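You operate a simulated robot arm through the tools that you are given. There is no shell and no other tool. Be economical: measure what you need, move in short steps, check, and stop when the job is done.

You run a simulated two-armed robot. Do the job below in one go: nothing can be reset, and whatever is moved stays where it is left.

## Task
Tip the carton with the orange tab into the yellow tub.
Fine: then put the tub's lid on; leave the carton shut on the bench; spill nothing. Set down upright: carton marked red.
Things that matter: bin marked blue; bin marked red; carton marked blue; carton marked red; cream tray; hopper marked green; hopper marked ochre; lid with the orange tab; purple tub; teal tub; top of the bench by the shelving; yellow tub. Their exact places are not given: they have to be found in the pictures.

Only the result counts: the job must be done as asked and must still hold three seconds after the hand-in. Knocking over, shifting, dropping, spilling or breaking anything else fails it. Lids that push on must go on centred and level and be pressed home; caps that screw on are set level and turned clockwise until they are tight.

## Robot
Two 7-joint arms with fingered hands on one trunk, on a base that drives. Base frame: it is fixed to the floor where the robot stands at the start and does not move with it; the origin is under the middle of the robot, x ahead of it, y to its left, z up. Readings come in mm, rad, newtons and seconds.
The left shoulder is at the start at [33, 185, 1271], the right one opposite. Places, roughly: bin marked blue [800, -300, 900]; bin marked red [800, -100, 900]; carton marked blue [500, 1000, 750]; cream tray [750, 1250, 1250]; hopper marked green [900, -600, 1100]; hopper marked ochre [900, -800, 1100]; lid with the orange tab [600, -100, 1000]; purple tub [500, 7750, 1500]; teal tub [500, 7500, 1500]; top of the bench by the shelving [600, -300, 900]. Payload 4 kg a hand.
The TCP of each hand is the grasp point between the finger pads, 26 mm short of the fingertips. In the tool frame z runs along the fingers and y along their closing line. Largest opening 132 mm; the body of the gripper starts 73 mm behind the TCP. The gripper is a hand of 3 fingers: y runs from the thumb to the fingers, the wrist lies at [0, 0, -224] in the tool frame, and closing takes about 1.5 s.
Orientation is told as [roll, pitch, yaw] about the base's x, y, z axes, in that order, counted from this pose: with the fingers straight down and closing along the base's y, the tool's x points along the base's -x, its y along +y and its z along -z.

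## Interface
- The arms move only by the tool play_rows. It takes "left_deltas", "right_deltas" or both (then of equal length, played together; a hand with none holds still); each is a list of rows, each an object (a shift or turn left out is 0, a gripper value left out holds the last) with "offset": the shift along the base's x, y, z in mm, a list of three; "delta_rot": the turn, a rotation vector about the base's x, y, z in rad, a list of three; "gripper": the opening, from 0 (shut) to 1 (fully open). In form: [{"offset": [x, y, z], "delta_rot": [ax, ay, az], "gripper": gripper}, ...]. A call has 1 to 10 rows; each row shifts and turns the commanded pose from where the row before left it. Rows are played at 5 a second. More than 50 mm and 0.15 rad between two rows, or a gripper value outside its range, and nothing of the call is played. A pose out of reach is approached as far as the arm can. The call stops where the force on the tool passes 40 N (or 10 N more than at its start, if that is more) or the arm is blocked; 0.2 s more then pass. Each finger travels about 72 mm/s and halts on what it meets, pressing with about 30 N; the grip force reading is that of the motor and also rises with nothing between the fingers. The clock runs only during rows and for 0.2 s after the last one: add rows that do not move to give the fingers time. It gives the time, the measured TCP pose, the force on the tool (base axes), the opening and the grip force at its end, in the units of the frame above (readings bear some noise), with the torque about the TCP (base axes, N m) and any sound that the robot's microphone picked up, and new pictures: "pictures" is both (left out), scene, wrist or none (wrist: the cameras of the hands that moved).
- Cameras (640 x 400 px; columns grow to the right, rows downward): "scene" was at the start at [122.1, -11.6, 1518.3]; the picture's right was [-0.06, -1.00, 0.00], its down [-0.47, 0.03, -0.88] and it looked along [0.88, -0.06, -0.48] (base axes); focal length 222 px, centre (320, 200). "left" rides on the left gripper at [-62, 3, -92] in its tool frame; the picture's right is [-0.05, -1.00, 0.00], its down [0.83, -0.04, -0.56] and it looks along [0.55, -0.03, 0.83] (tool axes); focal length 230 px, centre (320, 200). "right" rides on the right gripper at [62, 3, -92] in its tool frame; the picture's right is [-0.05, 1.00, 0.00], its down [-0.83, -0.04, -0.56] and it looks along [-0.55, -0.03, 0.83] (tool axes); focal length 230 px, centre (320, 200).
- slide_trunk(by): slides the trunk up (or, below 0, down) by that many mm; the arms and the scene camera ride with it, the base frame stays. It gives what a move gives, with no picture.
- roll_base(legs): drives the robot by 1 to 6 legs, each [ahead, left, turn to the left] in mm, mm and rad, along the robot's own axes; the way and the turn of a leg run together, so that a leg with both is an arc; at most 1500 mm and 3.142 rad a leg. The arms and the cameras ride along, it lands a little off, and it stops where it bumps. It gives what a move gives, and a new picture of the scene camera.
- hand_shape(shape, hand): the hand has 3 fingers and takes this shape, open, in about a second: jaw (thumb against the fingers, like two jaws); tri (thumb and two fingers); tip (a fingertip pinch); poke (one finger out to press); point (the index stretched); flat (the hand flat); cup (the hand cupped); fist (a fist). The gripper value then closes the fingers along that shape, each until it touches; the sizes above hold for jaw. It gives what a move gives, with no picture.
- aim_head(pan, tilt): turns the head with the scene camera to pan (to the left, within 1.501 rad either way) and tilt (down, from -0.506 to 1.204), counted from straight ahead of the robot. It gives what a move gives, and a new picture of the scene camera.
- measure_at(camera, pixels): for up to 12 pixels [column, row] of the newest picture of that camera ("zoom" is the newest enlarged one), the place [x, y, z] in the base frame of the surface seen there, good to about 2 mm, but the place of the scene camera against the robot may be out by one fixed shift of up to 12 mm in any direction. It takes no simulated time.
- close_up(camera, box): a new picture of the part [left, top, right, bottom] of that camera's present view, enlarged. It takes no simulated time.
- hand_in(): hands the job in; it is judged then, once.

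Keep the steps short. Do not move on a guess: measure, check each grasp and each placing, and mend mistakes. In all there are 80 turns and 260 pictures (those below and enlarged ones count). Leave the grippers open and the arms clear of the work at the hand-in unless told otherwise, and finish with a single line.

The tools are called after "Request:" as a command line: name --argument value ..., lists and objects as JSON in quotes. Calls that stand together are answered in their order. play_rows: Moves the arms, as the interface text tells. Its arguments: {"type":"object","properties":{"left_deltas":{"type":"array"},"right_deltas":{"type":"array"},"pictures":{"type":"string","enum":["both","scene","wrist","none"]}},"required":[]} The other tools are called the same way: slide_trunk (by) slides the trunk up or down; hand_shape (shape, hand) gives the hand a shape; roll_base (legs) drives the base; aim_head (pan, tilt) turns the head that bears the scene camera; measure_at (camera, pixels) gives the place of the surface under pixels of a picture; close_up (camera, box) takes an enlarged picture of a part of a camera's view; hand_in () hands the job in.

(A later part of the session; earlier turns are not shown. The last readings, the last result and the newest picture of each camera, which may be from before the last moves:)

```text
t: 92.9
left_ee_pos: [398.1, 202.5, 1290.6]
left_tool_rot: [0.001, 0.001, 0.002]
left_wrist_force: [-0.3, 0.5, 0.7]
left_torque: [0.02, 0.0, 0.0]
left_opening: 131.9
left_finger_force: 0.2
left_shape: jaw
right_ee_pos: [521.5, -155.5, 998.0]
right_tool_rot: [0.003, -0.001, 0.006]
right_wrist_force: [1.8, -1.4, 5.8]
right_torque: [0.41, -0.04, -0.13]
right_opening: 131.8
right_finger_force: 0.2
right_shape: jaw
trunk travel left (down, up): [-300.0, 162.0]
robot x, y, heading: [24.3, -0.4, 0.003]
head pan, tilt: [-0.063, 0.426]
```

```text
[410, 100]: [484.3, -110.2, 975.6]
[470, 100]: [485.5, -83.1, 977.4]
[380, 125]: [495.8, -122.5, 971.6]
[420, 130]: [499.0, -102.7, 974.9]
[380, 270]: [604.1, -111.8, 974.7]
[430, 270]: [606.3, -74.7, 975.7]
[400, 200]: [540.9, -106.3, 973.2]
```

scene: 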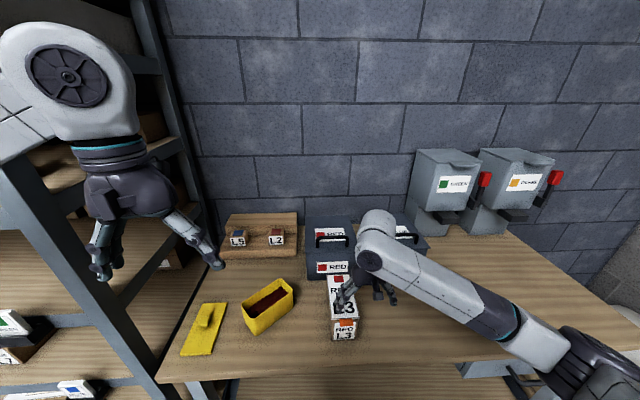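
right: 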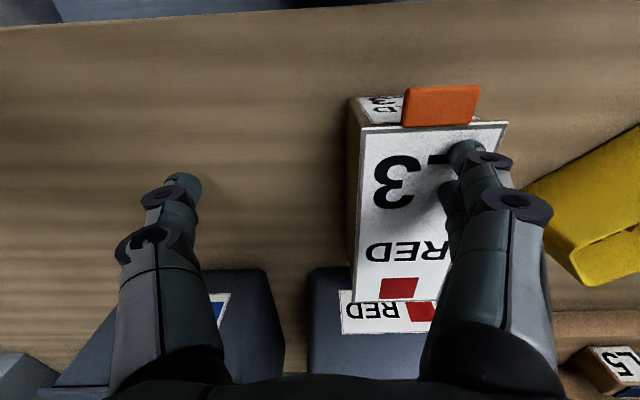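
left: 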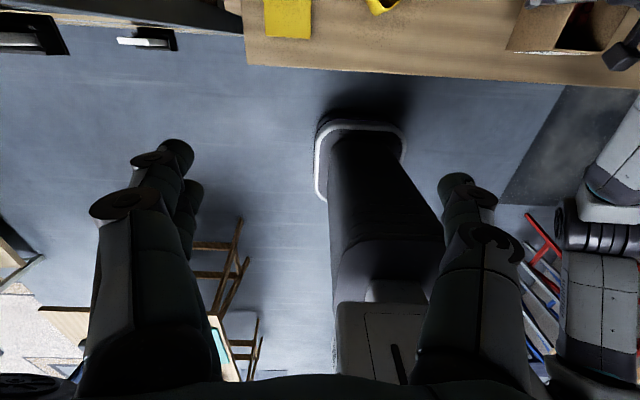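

The lid is flat at z≈975 as originally, so the carton is shut. Withdraw the right hand; the left hand goes above the tub with yaw −0.87 to turn it back.

Request:
play_rows --right_deltas '[{"offset": [0, 0, 15]}, {"offset": [0, 0, 35]}, {"offset": [0, -20, 40]}, {"offset": [0, -30, 40]}, {"offset": [0, -40, 30]}, {"offset": [0, -45, 20]}, {"offset": [0, -45, 10]}, {"offset": [0, -30, 0]}, {}, {}]' --left_deltas '[{"offset": [19, -9, -15], "delta_rot": [0, 0, -0.087]}, {"offset": [19, -9, -15], "delta_rot": [0, 0, -0.087]}, {"offset": [19, -9, -15], "delta_rot": [0, 0, -0.087]}, {"offset": [19, -9, -15], "delta_rot": [0, 0, -0.087]}, {"offset": [19, -9, -15], "delta_rot": [0, 0, -0.087]}, {"offset": [19, -9, -15], "delta_rot": [0, 0, -0.087]}, {"offset": [19, -9, -15], "delta_rot": [0, 0, -0.087]}, {"offset": [19, -9, -15], "delta_rot": [0, 0, -0.087]}, {"offset": [19, -9, -15], "delta_rot": [0, 0, -0.087]}, {"offset": [19, -9, -15], "delta_rot": [0, 0, -0.087]}]' --pictures "both"

Request:
close_up --camera "left" --box '[220, 0, 440, 200]'

```text
t: 95.1
left_ee_pos: [589.9, 112.2, 1139.2]
left_tool_rot: [0.0, 0.003, -0.866]
left_wrist_force: [0.5, -0.3, -0.4]
left_torque: [0.0, 0.03, -0.03]
left_opening: 131.9
left_finger_force: 0.0
left_shape: jaw
right_ee_pos: [521.0, -367.2, 1187.4]
right_tool_rot: [0.003, 0.002, 0.005]
right_wrist_force: [0.5, -0.5, -0.2]
right_torque: [0.0, 0.01, 0.01]
right_opening: 131.8
right_finger_force: 0.0
right_shape: jaw
trunk travel left (down, up): [-300.0, 162.0]
robot x, y, heading: [22.3, -1.0, 0.0]
head pan, tilt: [-0.063, 0.426]
```

scene: 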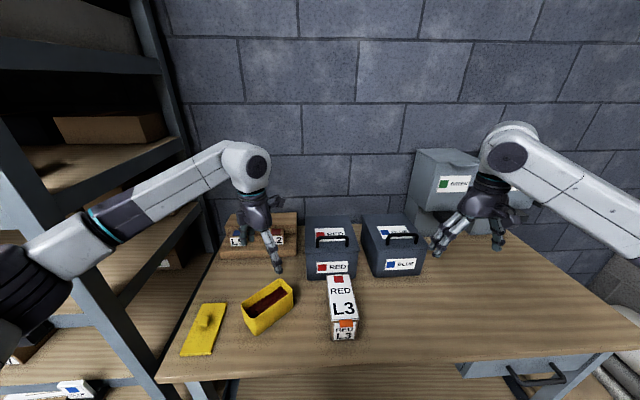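
right: 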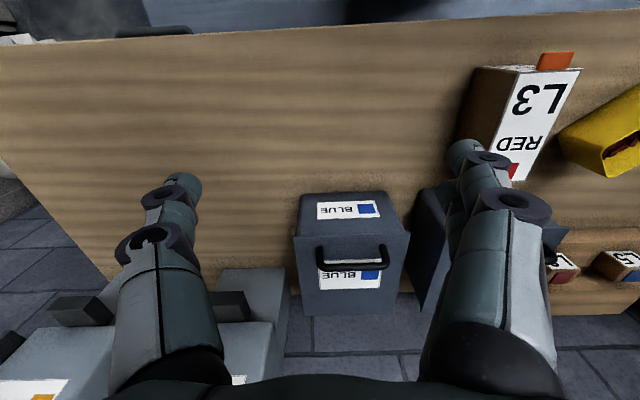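
left: 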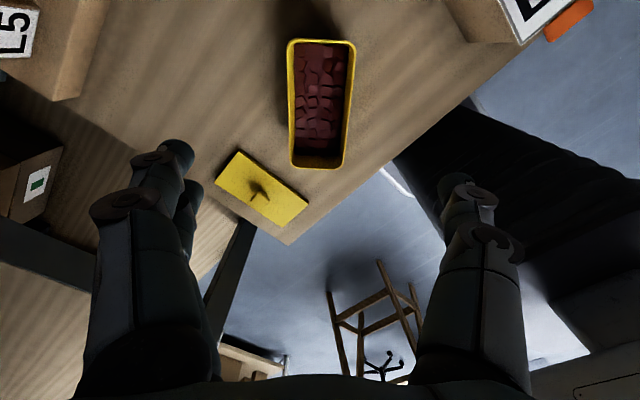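

```text
2.00 times, centred on (330, 100) of left
```

zoom: 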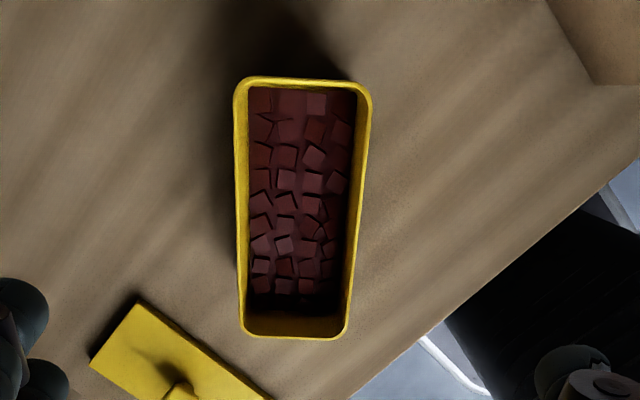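

All pieces lie in the tub, well below the rim. Lower the left hand around the tub and grip.

Request:
play_rows --left_deltas '[{"offset": [-1, 0, -45]}, {"offset": [0, 0, -45]}, {"offset": [0, 0, -45]}, {"offset": [0, 0, -45]}, {"offset": [0, 0, -31]}, {}]' --pictures "wrist"

Request:
play_rows --left_deltas '[{"gripper": 0.3}, {"gripper": 0.3}, {"gripper": 0.3}, {"gripper": 0.3}, {"gripper": 0.3}, {"gripper": 0.3}, {"gripper": 0.3}, {"offset": [0, 0, 4]}, {"offset": [0, 0, 5]}, {}]' --pictures "wrist"

```text
t: 96.5
left_ee_pos: [587.0, 112.9, 927.8]
left_tool_rot: [-0.001, 0.001, -0.868]
left_wrist_force: [-0.1, 0.6, -0.2]
left_torque: [-0.01, -0.02, -0.02]
left_opening: 131.9
left_finger_force: 0.0
left_shape: jaw
right_ee_pos: [521.4, -367.1, 1188.2]
right_tool_rot: [0.001, -0.001, 0.006]
right_wrist_force: [0.3, 0.0, 0.0]
right_torque: [-0.04, 0.01, -0.01]
right_opening: 132.1
right_finger_force: 0.1
right_shape: jaw
trunk travel left (down, up): [-300.0, 162.0]
robot x, y, heading: [21.6, -2.6, -0.002]
head pan, tilt: [-0.063, 0.426]
```

left: 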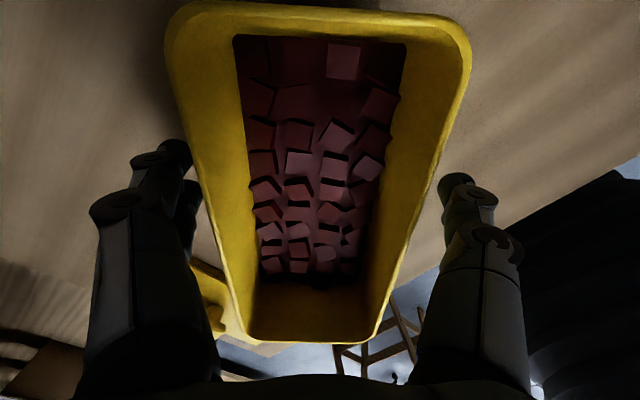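

```text
t: 98.7
left_ee_pos: [587.4, 113.1, 936.1]
left_tool_rot: [-0.002, 0.004, -0.869]
left_wrist_force: [-0.3, 0.8, -5.8]
left_torque: [-0.02, -0.01, 0.03]
left_opening: 63.5
left_finger_force: 30.4
left_shape: jaw
right_ee_pos: [521.3, -366.5, 1187.5]
right_tool_rot: [0.001, 0.001, 0.005]
right_wrist_force: [-0.4, -0.1, 0.4]
right_torque: [0.01, 0.01, 0.03]
right_opening: 131.8
right_finger_force: 0.2
right_shape: jaw
trunk travel left (down, up): [-300.0, 162.0]
robot x, y, heading: [24.1, 0.3, -0.002]
head pan, tilt: [-0.063, 0.426]
```

left: 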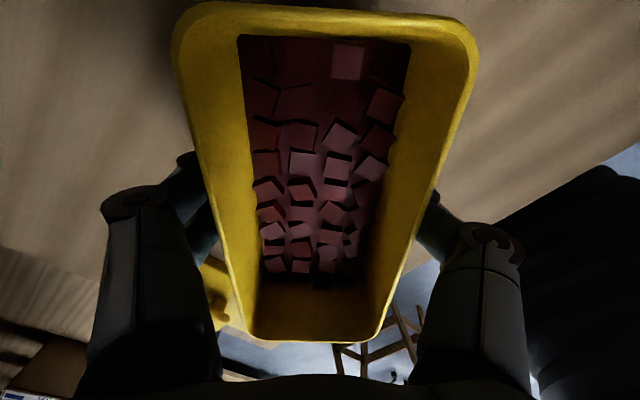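

Held, 5.8 N. Turn back by +0.87 and set down.

Request:
play_rows --left_deltas '[{"offset": [0, 0, 3], "delta_rot": [0, 0, 0.124]}, {"delta_rot": [0, 0, 0.124]}, {"delta_rot": [0, 0, 0.124]}, {"delta_rot": [0, 0, 0.124]}, {"delta_rot": [0, 0, 0.124]}, {"delta_rot": [0, 0, 0.124]}, {"delta_rot": [0, 0, 0.124]}, {"offset": [0, 0, -5]}, {"offset": [0, 0, -5]}, {}]' --pictures "scene"

```text
t: 100.9
left_ee_pos: [586.7, 113.0, 930.6]
left_tool_rot: [-0.001, 0.003, 0.002]
left_wrist_force: [0.0, 0.1, -5.4]
left_torque: [-0.02, 0.0, -0.01]
left_opening: 63.3
left_finger_force: 29.8
left_shape: jaw
right_ee_pos: [522.3, -365.8, 1187.7]
right_tool_rot: [0.002, -0.002, 0.006]
right_wrist_force: [0.0, 0.4, 0.0]
right_torque: [-0.01, -0.01, 0.03]
right_opening: 131.7
right_finger_force: 0.0
right_shape: jaw
trunk travel left (down, up): [-300.0, 162.0]
robot x, y, heading: [25.6, 0.6, 0.003]
head pan, tilt: [-0.063, 0.426]
```

scene: 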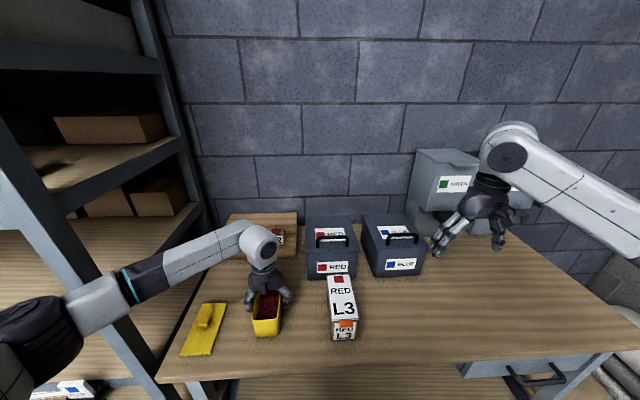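

Request:
play_rows --left_deltas '[{"offset": [0, 0, -1.5]}, {"offset": [0, 0, -1]}, {}]' --pictures "none"

```text
t: 101.7
left_ee_pos: [587.5, 111.9, 927.8]
left_tool_rot: [0.0, 0.001, 0.0]
left_wrist_force: [0.1, 0.1, -4.2]
left_torque: [0.01, -0.02, -0.01]
left_opening: 63.6
left_finger_force: 29.9
left_shape: jaw
right_ee_pos: [520.7, -367.6, 1188.4]
right_tool_rot: [0.004, 0.0, 0.005]
right_wrist_force: [0.6, 1.3, 0.1]
right_torque: [-0.02, 0.01, 0.0]
right_opening: 131.8
right_finger_force: 0.0
right_shape: jaw
trunk travel left (down, up): [-300.0, 162.0]
robot x, y, heading: [24.8, 1.1, -0.001]
head pan, tilt: [-0.063, 0.426]
```

Request:
play_rows --left_deltas '[{"offset": [0, 0, -0.7]}, {}, {"gripper": 0.6}, {"gripper": 0.8}, {"gripper": 1.0}, {"gripper": 1.0}, {"gripper": 1.0}, {"offset": [0, 0, 20]}, {"offset": [0, 0, 40]}, {"offset": [0, 0, 45]}]' --pictures "none"

Request:
play_rows --left_deltas '[{"offset": [0, 0, 45]}, {"offset": [0, 0, 40]}, {}]' --pictures "both"

Request:
close_up --camera "left" --box '[110, 10, 410, 200]'

```text
t: 103.9
left_ee_pos: [586.5, 111.8, 1034.5]
left_tool_rot: [0.0, 0.002, 0.002]
left_wrist_force: [0.5, -0.1, -0.2]
left_torque: [0.01, 0.05, 0.01]
left_opening: 131.8
left_finger_force: 0.1
left_shape: jaw
right_ee_pos: [521.6, -366.2, 1189.4]
right_tool_rot: [0.001, -0.001, 0.004]
right_wrist_force: [0.9, 0.1, 0.7]
right_torque: [0.02, 0.01, 0.03]
right_opening: 131.7
right_finger_force: 0.1
right_shape: jaw
trunk travel left (down, up): [-300.0, 162.0]
robot x, y, heading: [28.7, -0.6, -0.001]
head pan, tilt: [-0.063, 0.426]
```

```text
t: 104.7
left_ee_pos: [587.0, 111.8, 1118.4]
left_tool_rot: [0.0, 0.002, -0.001]
left_wrist_force: [0.7, -0.6, 0.5]
left_torque: [0.0, 0.01, -0.01]
left_opening: 132.0
left_finger_force: 0.0
left_shape: jaw
right_ee_pos: [522.2, -366.7, 1187.9]
right_tool_rot: [0.001, 0.0, 0.005]
right_wrist_force: [0.1, 0.2, -0.8]
right_torque: [0.0, 0.0, -0.01]
right_opening: 131.9
right_finger_force: 0.2
right_shape: jaw
trunk travel left (down, up): [-300.0, 162.0]
robot x, y, heading: [26.8, -2.3, -0.002]
head pan, tilt: [-0.063, 0.426]
```

scene: 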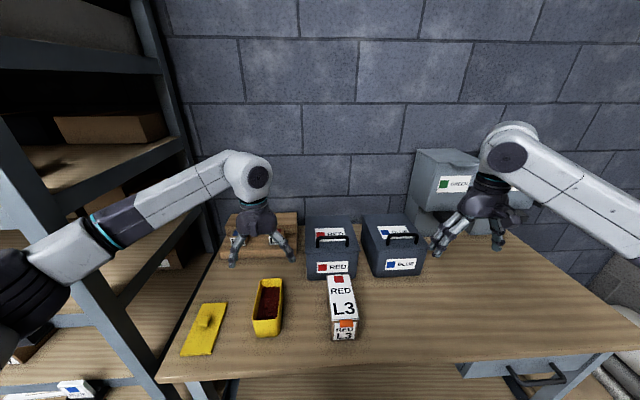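
left: 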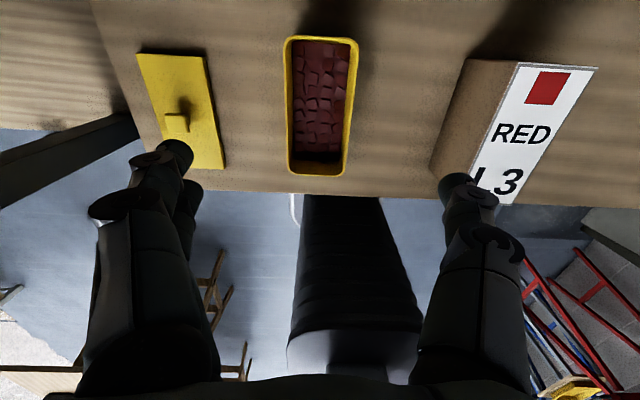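

```text
2.11 times, centred on (260, 105) of left
```

zoom: 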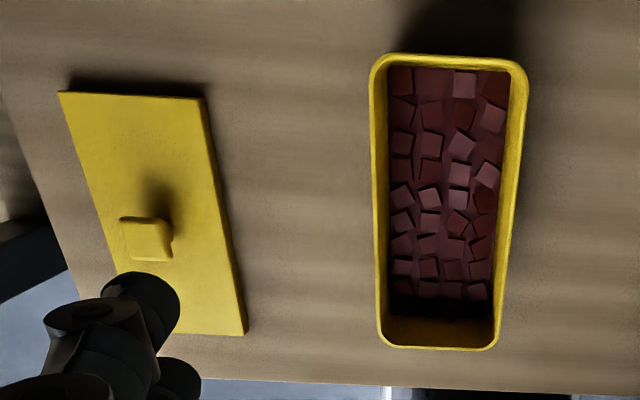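

The tub is back square. Measure rim and tub lid with this wrist view.

Request:
measure_at --camera "zoom" --pixels '[[376, 120], [519, 120], [380, 280], [503, 280], [450, 58], [440, 346], [377, 200], [511, 200]]'

Request:
measure_at --camera "zoom" --pixels '[[70, 97], [198, 103], [240, 325], [215, 200], [85, 200], [123, 222], [164, 222], [130, 255], [168, 255], [145, 240], [66, 105], [203, 120]]'

```text
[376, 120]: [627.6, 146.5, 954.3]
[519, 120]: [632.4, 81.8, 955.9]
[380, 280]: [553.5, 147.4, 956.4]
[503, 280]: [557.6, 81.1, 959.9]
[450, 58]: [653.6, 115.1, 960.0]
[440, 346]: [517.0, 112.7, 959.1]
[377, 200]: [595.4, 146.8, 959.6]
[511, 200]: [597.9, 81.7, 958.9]
```

```text
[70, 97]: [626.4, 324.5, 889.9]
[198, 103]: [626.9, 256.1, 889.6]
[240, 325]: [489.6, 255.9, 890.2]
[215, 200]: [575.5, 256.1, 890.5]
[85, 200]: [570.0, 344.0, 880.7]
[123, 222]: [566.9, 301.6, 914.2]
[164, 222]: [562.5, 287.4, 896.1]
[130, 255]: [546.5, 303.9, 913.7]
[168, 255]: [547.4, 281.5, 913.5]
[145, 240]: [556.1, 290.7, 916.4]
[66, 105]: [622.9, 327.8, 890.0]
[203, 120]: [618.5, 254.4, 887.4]
```

Tub centre ≈ (586, 113), rim z 959. Lid centre / knob ≈ (556, 292), knob z 890–915. Move the left hand above the knob.

Request:
play_rows --left_deltas '[{"offset": [-6, 36, 0]}, {"offset": [-6, 36, 0]}, {"offset": [-6, 36, 0]}, {"offset": [-6, 36, 0]}, {"offset": [-7, 36, 0]}, {"offset": [0, 0, -40]}, {"offset": [0, 0, -40]}, {"offset": [0, 0, -40]}, {}]' --pictures "both"

Request:
close_up --camera "left" --box '[200, 0, 440, 200]'

```text
t: 106.7
left_ee_pos: [550.4, 285.3, 1004.1]
left_tool_rot: [0.009, -0.007, -0.001]
left_wrist_force: [-0.1, -0.1, -0.5]
left_torque: [0.02, -0.03, -0.02]
left_opening: 131.8
left_finger_force: 0.0
left_shape: jaw
right_ee_pos: [511.5, -375.6, 1188.4]
right_tool_rot: [0.008, -0.009, 0.003]
right_wrist_force: [0.0, -0.2, -0.2]
right_torque: [-0.01, 0.0, 0.0]
right_opening: 131.7
right_finger_force: 0.1
right_shape: jaw
trunk travel left (down, up): [-300.0, 162.0]
robot x, y, heading: [21.4, 1.5, 0.005]
head pan, tilt: [-0.063, 0.426]
```

scene: 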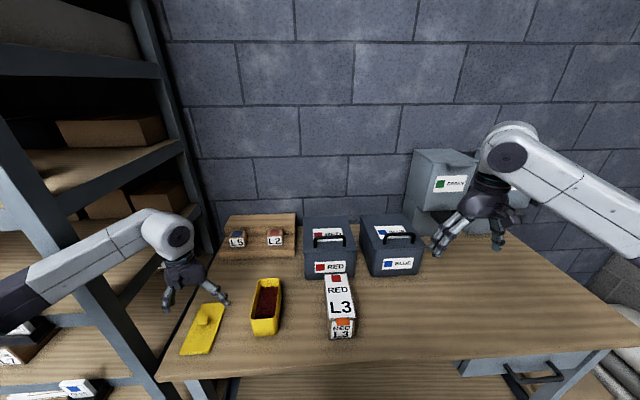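
left: 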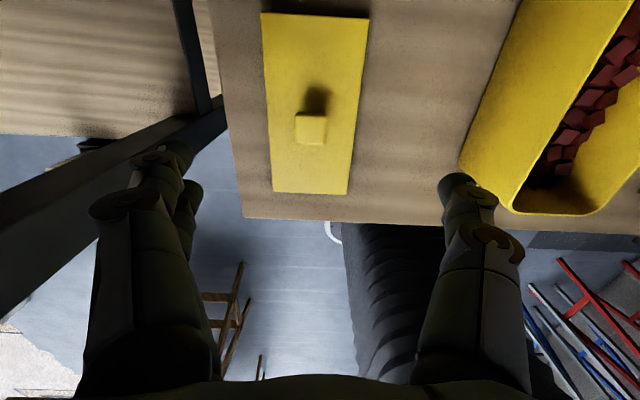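

```text
2.00 times, centred on (320, 100) of left
```

zoom: 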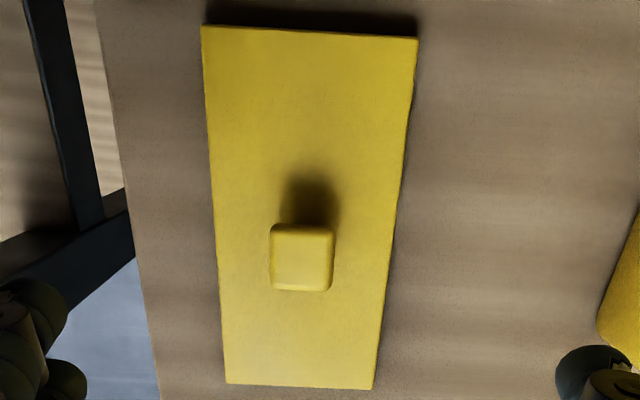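

Both hands read shifted and the robot leans slightly. The left arm is probably touching the shelving on the left. I'll go straight back the way I came, then re-stance further back so the left elbow is clear.

Request:
play_rows --left_deltas '[{"offset": [0, 0, 40]}, {"offset": [0, 0, 40]}, {"offset": [0, 0, 40]}, {"offset": [-10, -36, 0]}, {"offset": [-10, -36, 0]}, {"offset": [-10, -36, 0]}, {}]' --pictures "scene"

Request:
measure_at --camera "scene" --pixels '[[60, 250], [100, 320], [130, 250], [170, 120], [150, 30], [200, 235], [95, 300]]'

```text
t: 108.3
left_ee_pos: [526.6, 186.8, 1117.3]
left_tool_rot: [-0.001, 0.003, 0.002]
left_wrist_force: [0.3, 0.1, 0.8]
left_torque: [0.01, 0.0, -0.01]
left_opening: 131.9
left_finger_force: 0.0
left_shape: jaw
right_ee_pos: [523.1, -364.5, 1188.0]
right_tool_rot: [0.0, 0.001, 0.004]
right_wrist_force: [0.8, -0.4, 0.5]
right_torque: [-0.02, 0.02, 0.01]
right_opening: 132.0
right_finger_force: 0.0
right_shape: jaw
trunk travel left (down, up): [-300.0, 162.0]
robot x, y, heading: [25.8, 0.5, 0.001]
head pan, tilt: [-0.063, 0.426]
```

scene: 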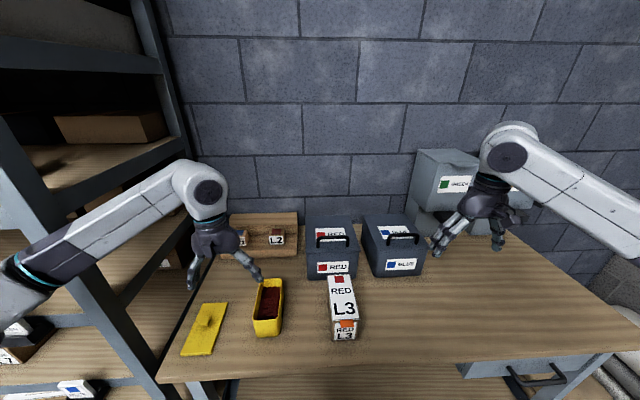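

```text
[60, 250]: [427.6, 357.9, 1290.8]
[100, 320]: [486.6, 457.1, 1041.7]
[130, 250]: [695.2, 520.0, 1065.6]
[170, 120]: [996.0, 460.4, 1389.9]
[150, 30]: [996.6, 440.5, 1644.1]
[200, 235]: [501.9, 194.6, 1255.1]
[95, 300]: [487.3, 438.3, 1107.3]
```

Readings are normal again, so the contact was only elastic. Shelf post is at x≈487, y≈440. I'll pull the left hand in, then drive back and to the left so the forearm comes from straight ahead.

Request:
play_rows --left_deltas '[{"offset": [-40, 0, 10]}, {"offset": [-40, 0, 10]}, {"offset": [-40, 0, 10]}, {}]' --pictures "none"

Request:
roll_base --legs '[[-115, 0, 0], [0, 120, 0]]'

```text
t: 109.3
left_ee_pos: [405.0, 184.9, 1146.7]
left_tool_rot: [0.001, 0.004, 0.0]
left_wrist_force: [0.2, 1.0, -0.6]
left_torque: [0.02, 0.0, -0.01]
left_opening: 132.0
left_finger_force: 0.1
left_shape: jaw
right_ee_pos: [520.2, -366.2, 1188.2]
right_tool_rot: [0.004, 0.0, 0.005]
right_wrist_force: [-0.1, -0.2, -0.5]
right_torque: [0.01, 0.02, 0.01]
right_opening: 131.5
right_finger_force: 0.1
right_shape: jaw
trunk travel left (down, up): [-300.0, 162.0]
robot x, y, heading: [22.3, -1.3, 0.001]
head pan, tilt: [-0.063, 0.426]
```

```text
t: 111.3
left_ee_pos: [289.6, 304.2, 1147.2]
left_tool_rot: [0.0, 0.003, -0.001]
left_wrist_force: [0.2, -0.3, 0.1]
left_torque: [-0.01, 0.03, 0.02]
left_opening: 131.9
left_finger_force: 0.0
left_shape: jaw
right_ee_pos: [404.5, -246.8, 1187.3]
right_tool_rot: [0.001, -0.002, 0.004]
right_wrist_force: [0.8, 0.8, -1.0]
right_torque: [0.03, -0.01, -0.02]
right_opening: 132.0
right_finger_force: 0.1
right_shape: jaw
trunk travel left (down, up): [-300.0, 162.0]
robot x, y, heading: [-90.8, 123.3, -0.001]
head pan, tilt: [-0.063, 0.426]
```

scene: 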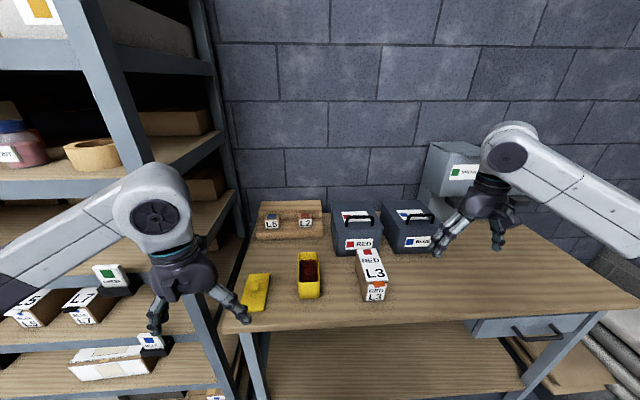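

Request:
play_rows --left_deltas '[{"offset": [44, -2, 0]}, {"offset": [44, -2, 0]}, {"offset": [44, -2, 0]}, {"offset": [44, -2, -15]}, {"offset": [45, -2, -20]}, {"offset": [45, -2, -20]}, {"offset": [0, 0, -30]}, {}]' --pictures "both"

Request:
close_up --camera "left" --box '[200, 0, 440, 200]'

```text
t: 113.1
left_ee_pos: [553.8, 285.4, 1065.5]
left_tool_rot: [0.004, -0.006, -0.006]
left_wrist_force: [-1.0, 0.0, -0.2]
left_torque: [0.01, -0.01, -0.01]
left_opening: 131.9
left_finger_force: 0.1
left_shape: jaw
right_ee_pos: [402.0, -252.3, 1189.3]
right_tool_rot: [0.005, -0.004, 0.0]
right_wrist_force: [-0.4, -0.2, 0.1]
right_torque: [0.03, 0.0, -0.02]
right_opening: 131.7
right_finger_force: 0.0
right_shape: jaw
trunk travel left (down, up): [-300.0, 162.0]
robot x, y, heading: [-93.0, 120.8, -0.003]
head pan, tilt: [-0.063, 0.426]
```

scene: 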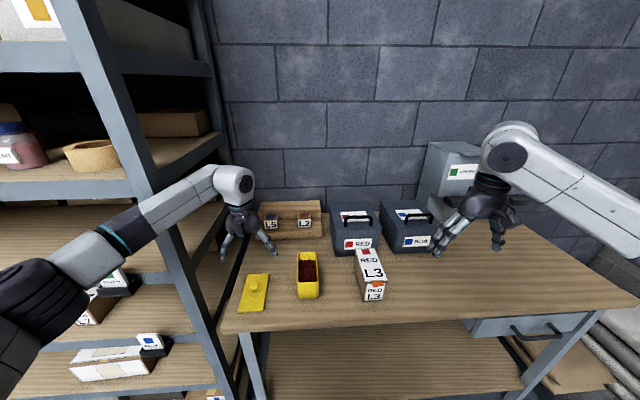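
left: 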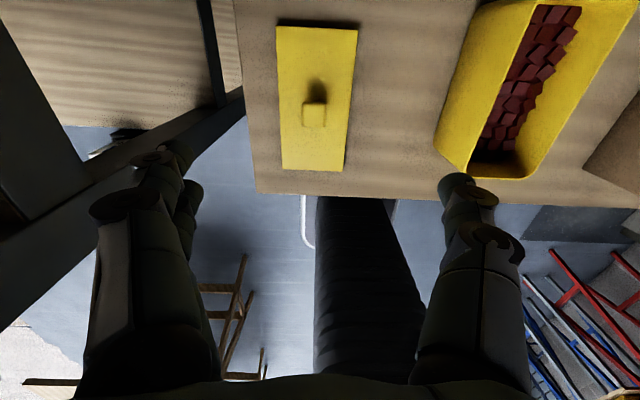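

```text
2.00 times, centred on (320, 100) of left
```

zoom: 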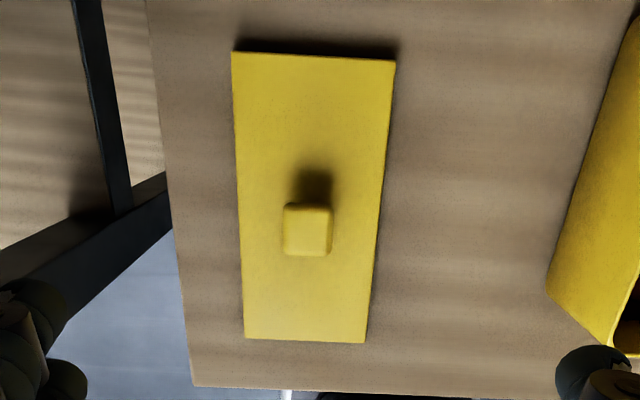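

The left elbow still touches the post here. I'll use the right arm for the tub lid instead: retract the left hand the same way, tuck it, and move the base further left.

Request:
play_rows --left_deltas '[{"offset": [0, 0, 30]}, {"offset": [-45, 2, 20]}, {"offset": [-45, 2, 20]}, {"offset": [-44, 2, 15]}, {"offset": [-44, 2, 0]}, {"offset": [-44, 0, 0]}, {"offset": [-44, -10, 30]}, {"offset": [-20, -20, 30]}, {"offset": [0, -20, 30]}, {}]' --pictures "none"

Request:
roll_base --legs '[[0, 110, 0], [30, 0, 0]]'

```text
refused: row 7 steps farther than a row can; nothing moved
```

```text
t: 114.2
left_ee_pos: [533.8, 278.2, 1064.8]
left_tool_rot: [0.009, -0.005, -0.149]
left_wrist_force: [0.3, -0.7, -0.3]
left_torque: [0.02, -0.03, -0.04]
left_opening: 132.1
left_finger_force: 0.0
left_shape: jaw
right_ee_pos: [376.1, -208.9, 1194.0]
right_tool_rot: [0.008, -0.015, -0.042]
right_wrist_force: [0.3, 0.5, -0.2]
right_torque: [-0.04, -0.06, 0.01]
right_opening: 132.0
right_finger_force: 0.0
right_shape: jaw
trunk travel left (down, up): [-300.0, 162.0]
robot x, y, heading: [-85.9, 187.0, -0.044]
head pan, tilt: [-0.063, 0.426]
stopped in leg 1: the robot was blocked; the commanded pose is now the measured one
```

scene: 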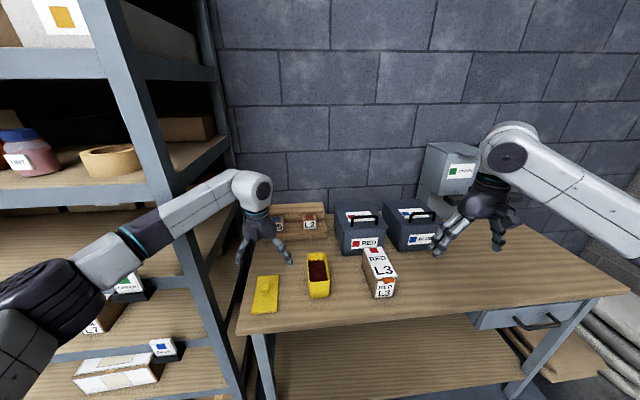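

My arm rows were refused while the base drive still ran, and the arm bumped the shelf post. I'll reverse the base first.

Request:
roll_base --legs '[[0, -75, 0.044]]'

```text
t: 115.3
left_ee_pos: [545.6, 257.4, 1047.2]
left_tool_rot: [-0.002, 0.023, -0.074]
left_wrist_force: [0.5, 0.4, -0.3]
left_torque: [0.0, -0.01, -0.02]
left_opening: 131.8
left_finger_force: 0.1
left_shape: jaw
right_ee_pos: [413.3, -247.4, 1189.6]
right_tool_rot: [-0.001, 0.001, 0.007]
right_wrist_force: [-0.2, -0.3, -0.1]
right_torque: [0.0, 0.03, -0.02]
right_opening: 131.9
right_finger_force: 0.1
right_shape: jaw
trunk travel left (down, up): [-300.0, 162.0]
robot x, y, heading: [-84.4, 112.1, 0.004]
head pan, tilt: [-0.063, 0.426]
```

scene: 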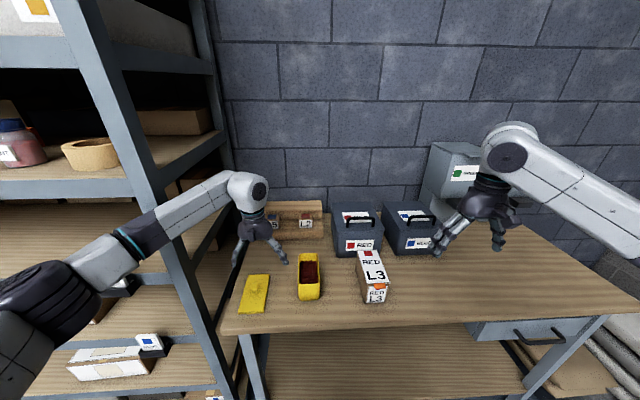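

The robot is level again and nothing seems moved. Now retract and tuck the left hand.

Request:
play_rows --left_deltas '[{"offset": [0, -10, 40]}, {"offset": [-30, -10, 30]}, {"offset": [-45, 0, 15]}, {"offset": [-45, 0, 10], "delta_rot": [0, 0, 0.074]}, {"offset": [-45, 0, 0], "delta_rot": [0, -0.023, 0]}, {"offset": [-45, 0, 0]}, {"offset": [-40, 0, 20]}, {"offset": [-20, 0, 40]}, {"offset": [0, 0, 40]}, {}]' --pictures "scene"

```text
t: 117.5
left_ee_pos: [275.5, 234.6, 1244.4]
left_tool_rot: [-0.001, 0.0, 0.003]
left_wrist_force: [-0.1, 0.0, 0.2]
left_torque: [-0.01, -0.02, -0.03]
left_opening: 131.8
left_finger_force: 0.1
left_shape: jaw
right_ee_pos: [412.6, -250.7, 1188.5]
right_tool_rot: [0.0, 0.001, 0.007]
right_wrist_force: [0.1, -0.1, -0.2]
right_torque: [0.01, 0.03, 0.02]
right_opening: 131.9
right_finger_force: 0.1
right_shape: jaw
trunk travel left (down, up): [-300.0, 162.0]
robot x, y, heading: [-88.1, 109.8, 0.007]
head pan, tilt: [-0.063, 0.426]
5 turns are left
```

scene: 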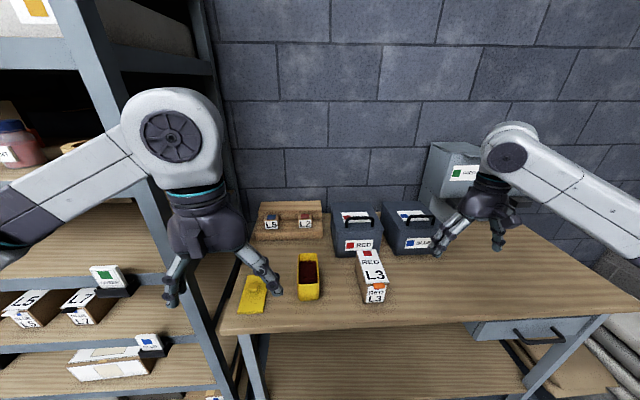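

Five turns remain, so I'll bundle safe steps. The base shifts left and slightly forward; the left hand tucks further back; the right hand goes above the tub lid's knob at (556, 292), and I measure there.

Request:
roll_base --legs '[[0, 95, 0], [25, 0, 0]]'

Request:
play_rows --right_deltas '[{"offset": [12, 44, -9]}, {"offset": [12, 44, -9]}, {"offset": [12, 44, -9]}, {"offset": [12, 44, -9]}, {"offset": [12, 44, -9]}, {"offset": [12, 44, -9]}, {"offset": [12, 44, -9]}, {"offset": [12, 44, -9]}, {"offset": [12, 44, -9]}, {"offset": [12, 44, -9]}]' --left_deltas '[{"offset": [-15, 4, 0]}, {"offset": [-15, 4, 0]}, {"offset": [-15, 4, 0]}, {"offset": [-15, 4, 0]}, {"offset": [-15, 4, 0]}, {"offset": [-15, 4, 0]}, {"offset": [-15, 4, 0]}, {"offset": [-15, 4, 0]}, {}, {}]' --pictures "none"

Request:
play_rows --right_deltas '[{"offset": [0, 3, -30]}, {"offset": [0, 4, -30]}, {"offset": [0, 0, -30]}, {}]' --pictures "both"

Request:
measure_at --camera "right" --pixels '[[320, 120], [320, 130], [308, 130], [332, 130], [320, 110], [320, 142], [296, 125], [344, 125], [320, 40], [320, 190], [270, 100], [370, 100]]'

Request:
close_up --camera "right" --box '[160, 0, 480, 200]'

```text
t: 119.0
left_ee_pos: [292.7, 326.1, 1246.6]
left_tool_rot: [0.003, -0.007, 0.0]
left_wrist_force: [-2.0, -1.1, 1.0]
left_torque: [0.03, -0.06, 0.01]
left_opening: 132.1
left_finger_force: 0.2
left_shape: jaw
right_ee_pos: [430.2, -158.5, 1189.6]
right_tool_rot: [0.002, -0.005, 0.006]
right_wrist_force: [-1.1, 0.0, -0.3]
right_torque: [0.01, -0.06, 0.03]
right_opening: 131.8
right_finger_force: 0.0
right_shape: jaw
trunk travel left (down, up): [-300.0, 162.0]
robot x, y, heading: [-58.4, 208.9, -0.001]
head pan, tilt: [-0.063, 0.426]
```

scene: 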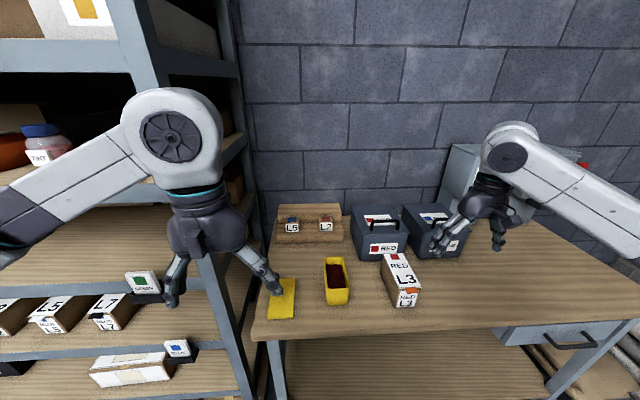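

```text
t: 121.2
left_ee_pos: [179.6, 360.7, 1242.9]
left_tool_rot: [-0.002, -0.001, 0.001]
left_wrist_force: [0.2, -0.2, -0.2]
left_torque: [0.01, -0.03, -0.01]
left_opening: 131.6
left_finger_force: 0.0
left_shape: jaw
right_ee_pos: [555.4, 285.8, 1098.8]
right_tool_rot: [-0.002, 0.001, 0.005]
right_wrist_force: [0.0, -0.1, 1.0]
right_torque: [-0.02, 0.01, 0.02]
right_opening: 132.1
right_finger_force: 0.1
right_shape: jaw
trunk travel left (down, up): [-300.0, 162.0]
robot x, y, heading: [-58.8, 210.9, 0.002]
head pan, tilt: [-0.063, 0.426]
```

```text
t: 122.2
left_ee_pos: [180.2, 359.8, 1243.4]
left_tool_rot: [0.0, -0.001, -0.001]
left_wrist_force: [-0.2, 0.3, -0.4]
left_torque: [0.0, 0.02, 0.0]
left_opening: 132.1
left_finger_force: 0.1
left_shape: jaw
right_ee_pos: [556.1, 290.1, 1008.2]
right_tool_rot: [0.0, -0.001, 0.006]
right_wrist_force: [1.0, 0.6, -0.1]
right_torque: [0.02, 0.02, -0.01]
right_opening: 132.2
right_finger_force: 0.0
right_shape: jaw
trunk travel left (down, up): [-300.0, 162.0]
robot x, y, heading: [-61.0, 209.6, 0.002]
head pan, tilt: [-0.063, 0.426]
```

scene: 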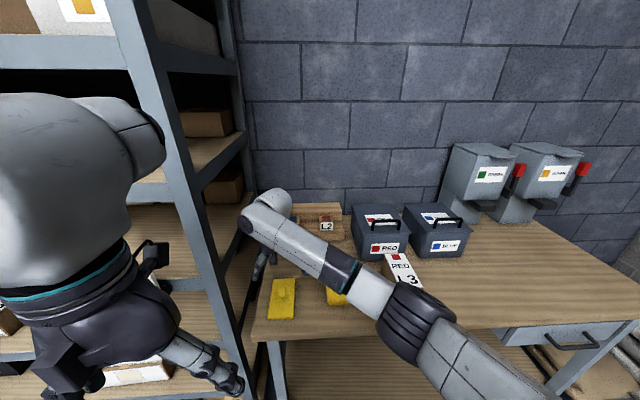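
right: 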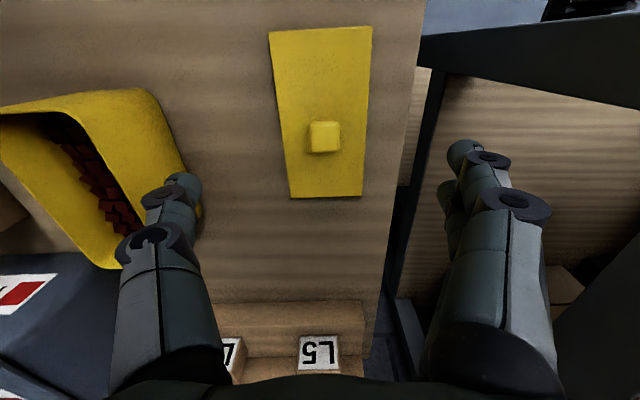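

```text
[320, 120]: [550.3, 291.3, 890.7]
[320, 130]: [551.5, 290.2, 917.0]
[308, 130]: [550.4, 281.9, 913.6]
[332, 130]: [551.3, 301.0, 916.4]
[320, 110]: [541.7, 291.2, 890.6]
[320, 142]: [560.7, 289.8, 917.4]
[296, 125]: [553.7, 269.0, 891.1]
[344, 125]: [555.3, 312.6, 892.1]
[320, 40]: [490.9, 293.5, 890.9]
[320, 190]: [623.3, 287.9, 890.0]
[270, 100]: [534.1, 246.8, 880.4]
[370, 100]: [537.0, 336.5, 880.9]
```

```text
2.00 times, centred on (320, 100) of right
4 turns are left
```

zoom: 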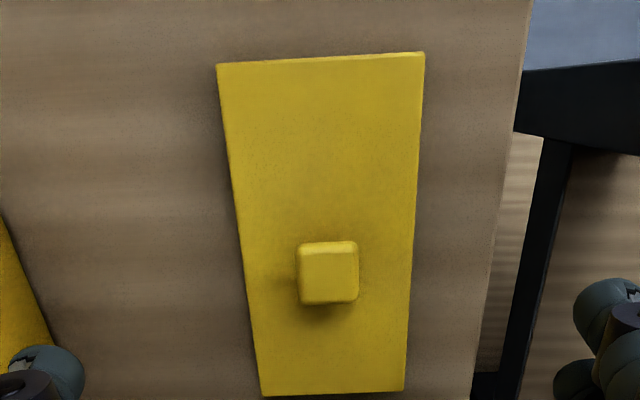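

Knob centre measured ≈ (556.6, 291.7), top 916. Descend, grip it, lift 110 mm, carry it over the tub centre (586, 113), and measure its level there.

Request:
play_rows --right_deltas '[{"offset": [0.5, 1.6, -30]}, {"offset": [0, 0, -30]}, {"offset": [0, 0, -20]}, {"offset": [0, 0, -7.5]}, {}]' --pictures "none"

Request:
play_rows --right_deltas '[{"gripper": 0.5}, {"gripper": 0.25}, {"gripper": 0.0}, {"gripper": 0.0}, {"gripper": 0.0}, {"gripper": 0.0}, {"gripper": 0.0}, {"gripper": 0.0}, {"gripper": 0.0}, {}]' --pictures "none"

Request:
play_rows --right_deltas '[{"offset": [0, 0, 15]}, {"offset": [0, 0, 30]}, {"offset": [0, 0, 35]}, {"offset": [0, 0, 30]}, {"offset": [6, -36, 0]}, {"offset": [6, -36, 0]}, {"offset": [6, -36, 0]}, {"offset": [6, -36, 0]}, {"offset": [5.5, -35, 0]}, {}]' --pictures "both"

Request:
measure_at --camera "right" --pixels '[[245, 30], [395, 30], [275, 235], [365, 235], [320, 30], [320, 240], [235, 60], [410, 60], [300, 100], [320, 130], [200, 60], [450, 60]]'

Request:
close_up --camera "scene" --box '[220, 190, 440, 340]'

```text
t: 123.4
left_ee_pos: [178.7, 360.3, 1244.5]
left_tool_rot: [0.0, -0.003, 0.0]
left_wrist_force: [0.5, -0.5, -0.2]
left_torque: [0.03, -0.04, 0.0]
left_opening: 131.5
left_finger_force: 0.2
left_shape: jaw
right_ee_pos: [556.7, 292.2, 921.1]
right_tool_rot: [0.001, 0.0, 0.005]
right_wrist_force: [-0.6, -0.2, -0.6]
right_torque: [0.03, 0.04, 0.01]
right_opening: 131.7
right_finger_force: 0.2
right_shape: jaw
trunk travel left (down, up): [-300.0, 162.0]
robot x, y, heading: [-61.6, 209.4, 0.003]
head pan, tilt: [-0.063, 0.426]
```

```text
t: 125.6
left_ee_pos: [179.5, 360.7, 1244.6]
left_tool_rot: [0.0, -0.003, 0.0]
left_wrist_force: [-1.0, 0.0, -0.7]
left_torque: [-0.01, 0.04, 0.01]
left_opening: 131.7
left_finger_force: 0.1
left_shape: jaw
right_ee_pos: [556.7, 291.3, 920.9]
right_tool_rot: [0.0, 0.0, 0.004]
right_wrist_force: [0.1, 0.7, -0.4]
right_torque: [0.05, -0.04, 0.02]
right_opening: 15.9
right_finger_force: 30.0
right_shape: jaw
trunk travel left (down, up): [-300.0, 162.0]
robot x, y, heading: [-60.4, 212.0, 0.001]
head pan, tilt: [-0.063, 0.426]
```

```text
t: 127.8
left_ee_pos: [179.5, 360.5, 1244.0]
left_tool_rot: [-0.001, -0.002, 0.0]
left_wrist_force: [0.5, 0.0, -0.3]
left_torque: [-0.03, 0.01, 0.03]
left_opening: 132.3
left_finger_force: 0.0
left_shape: jaw
right_ee_pos: [585.6, 112.1, 1032.2]
right_tool_rot: [0.001, 0.0, 0.007]
right_wrist_force: [1.2, 1.5, -0.2]
right_torque: [-0.04, 0.01, 0.01]
right_opening: 15.5
right_finger_force: 29.6
right_shape: jaw
trunk travel left (down, up): [-300.0, 162.0]
robot x, y, heading: [-64.4, 205.4, -0.003]
head pan, tilt: [-0.063, 0.426]
```

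scene: 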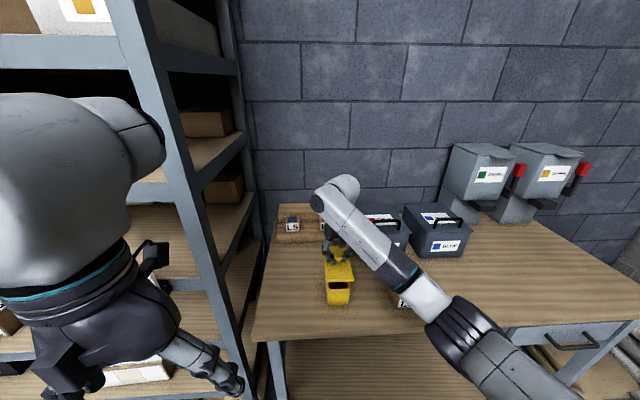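
right: 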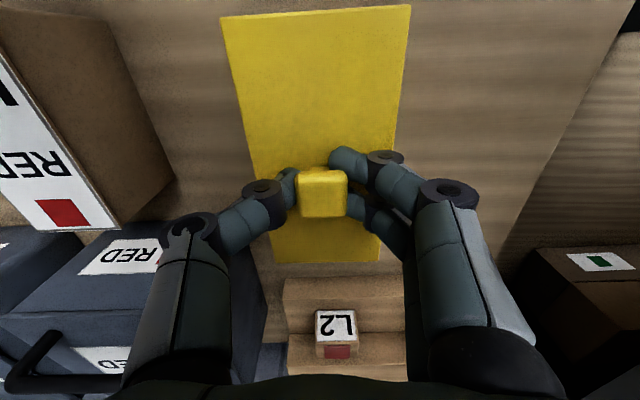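

```text
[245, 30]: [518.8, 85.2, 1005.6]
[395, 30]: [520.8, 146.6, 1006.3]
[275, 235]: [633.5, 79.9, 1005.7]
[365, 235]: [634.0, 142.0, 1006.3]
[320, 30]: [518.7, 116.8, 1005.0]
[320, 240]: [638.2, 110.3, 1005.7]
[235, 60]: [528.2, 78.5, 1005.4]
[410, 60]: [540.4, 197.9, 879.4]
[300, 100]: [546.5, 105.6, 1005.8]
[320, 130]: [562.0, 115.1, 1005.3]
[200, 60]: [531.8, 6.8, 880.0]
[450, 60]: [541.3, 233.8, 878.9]
```

```text
2.67 times, centred on (330, 265) of scene
3 turns are left
```

zoom: 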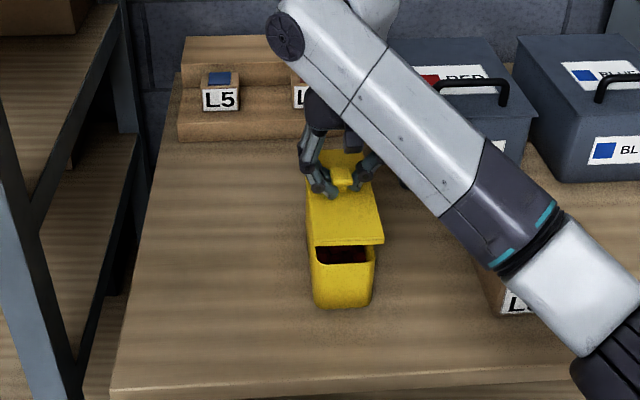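

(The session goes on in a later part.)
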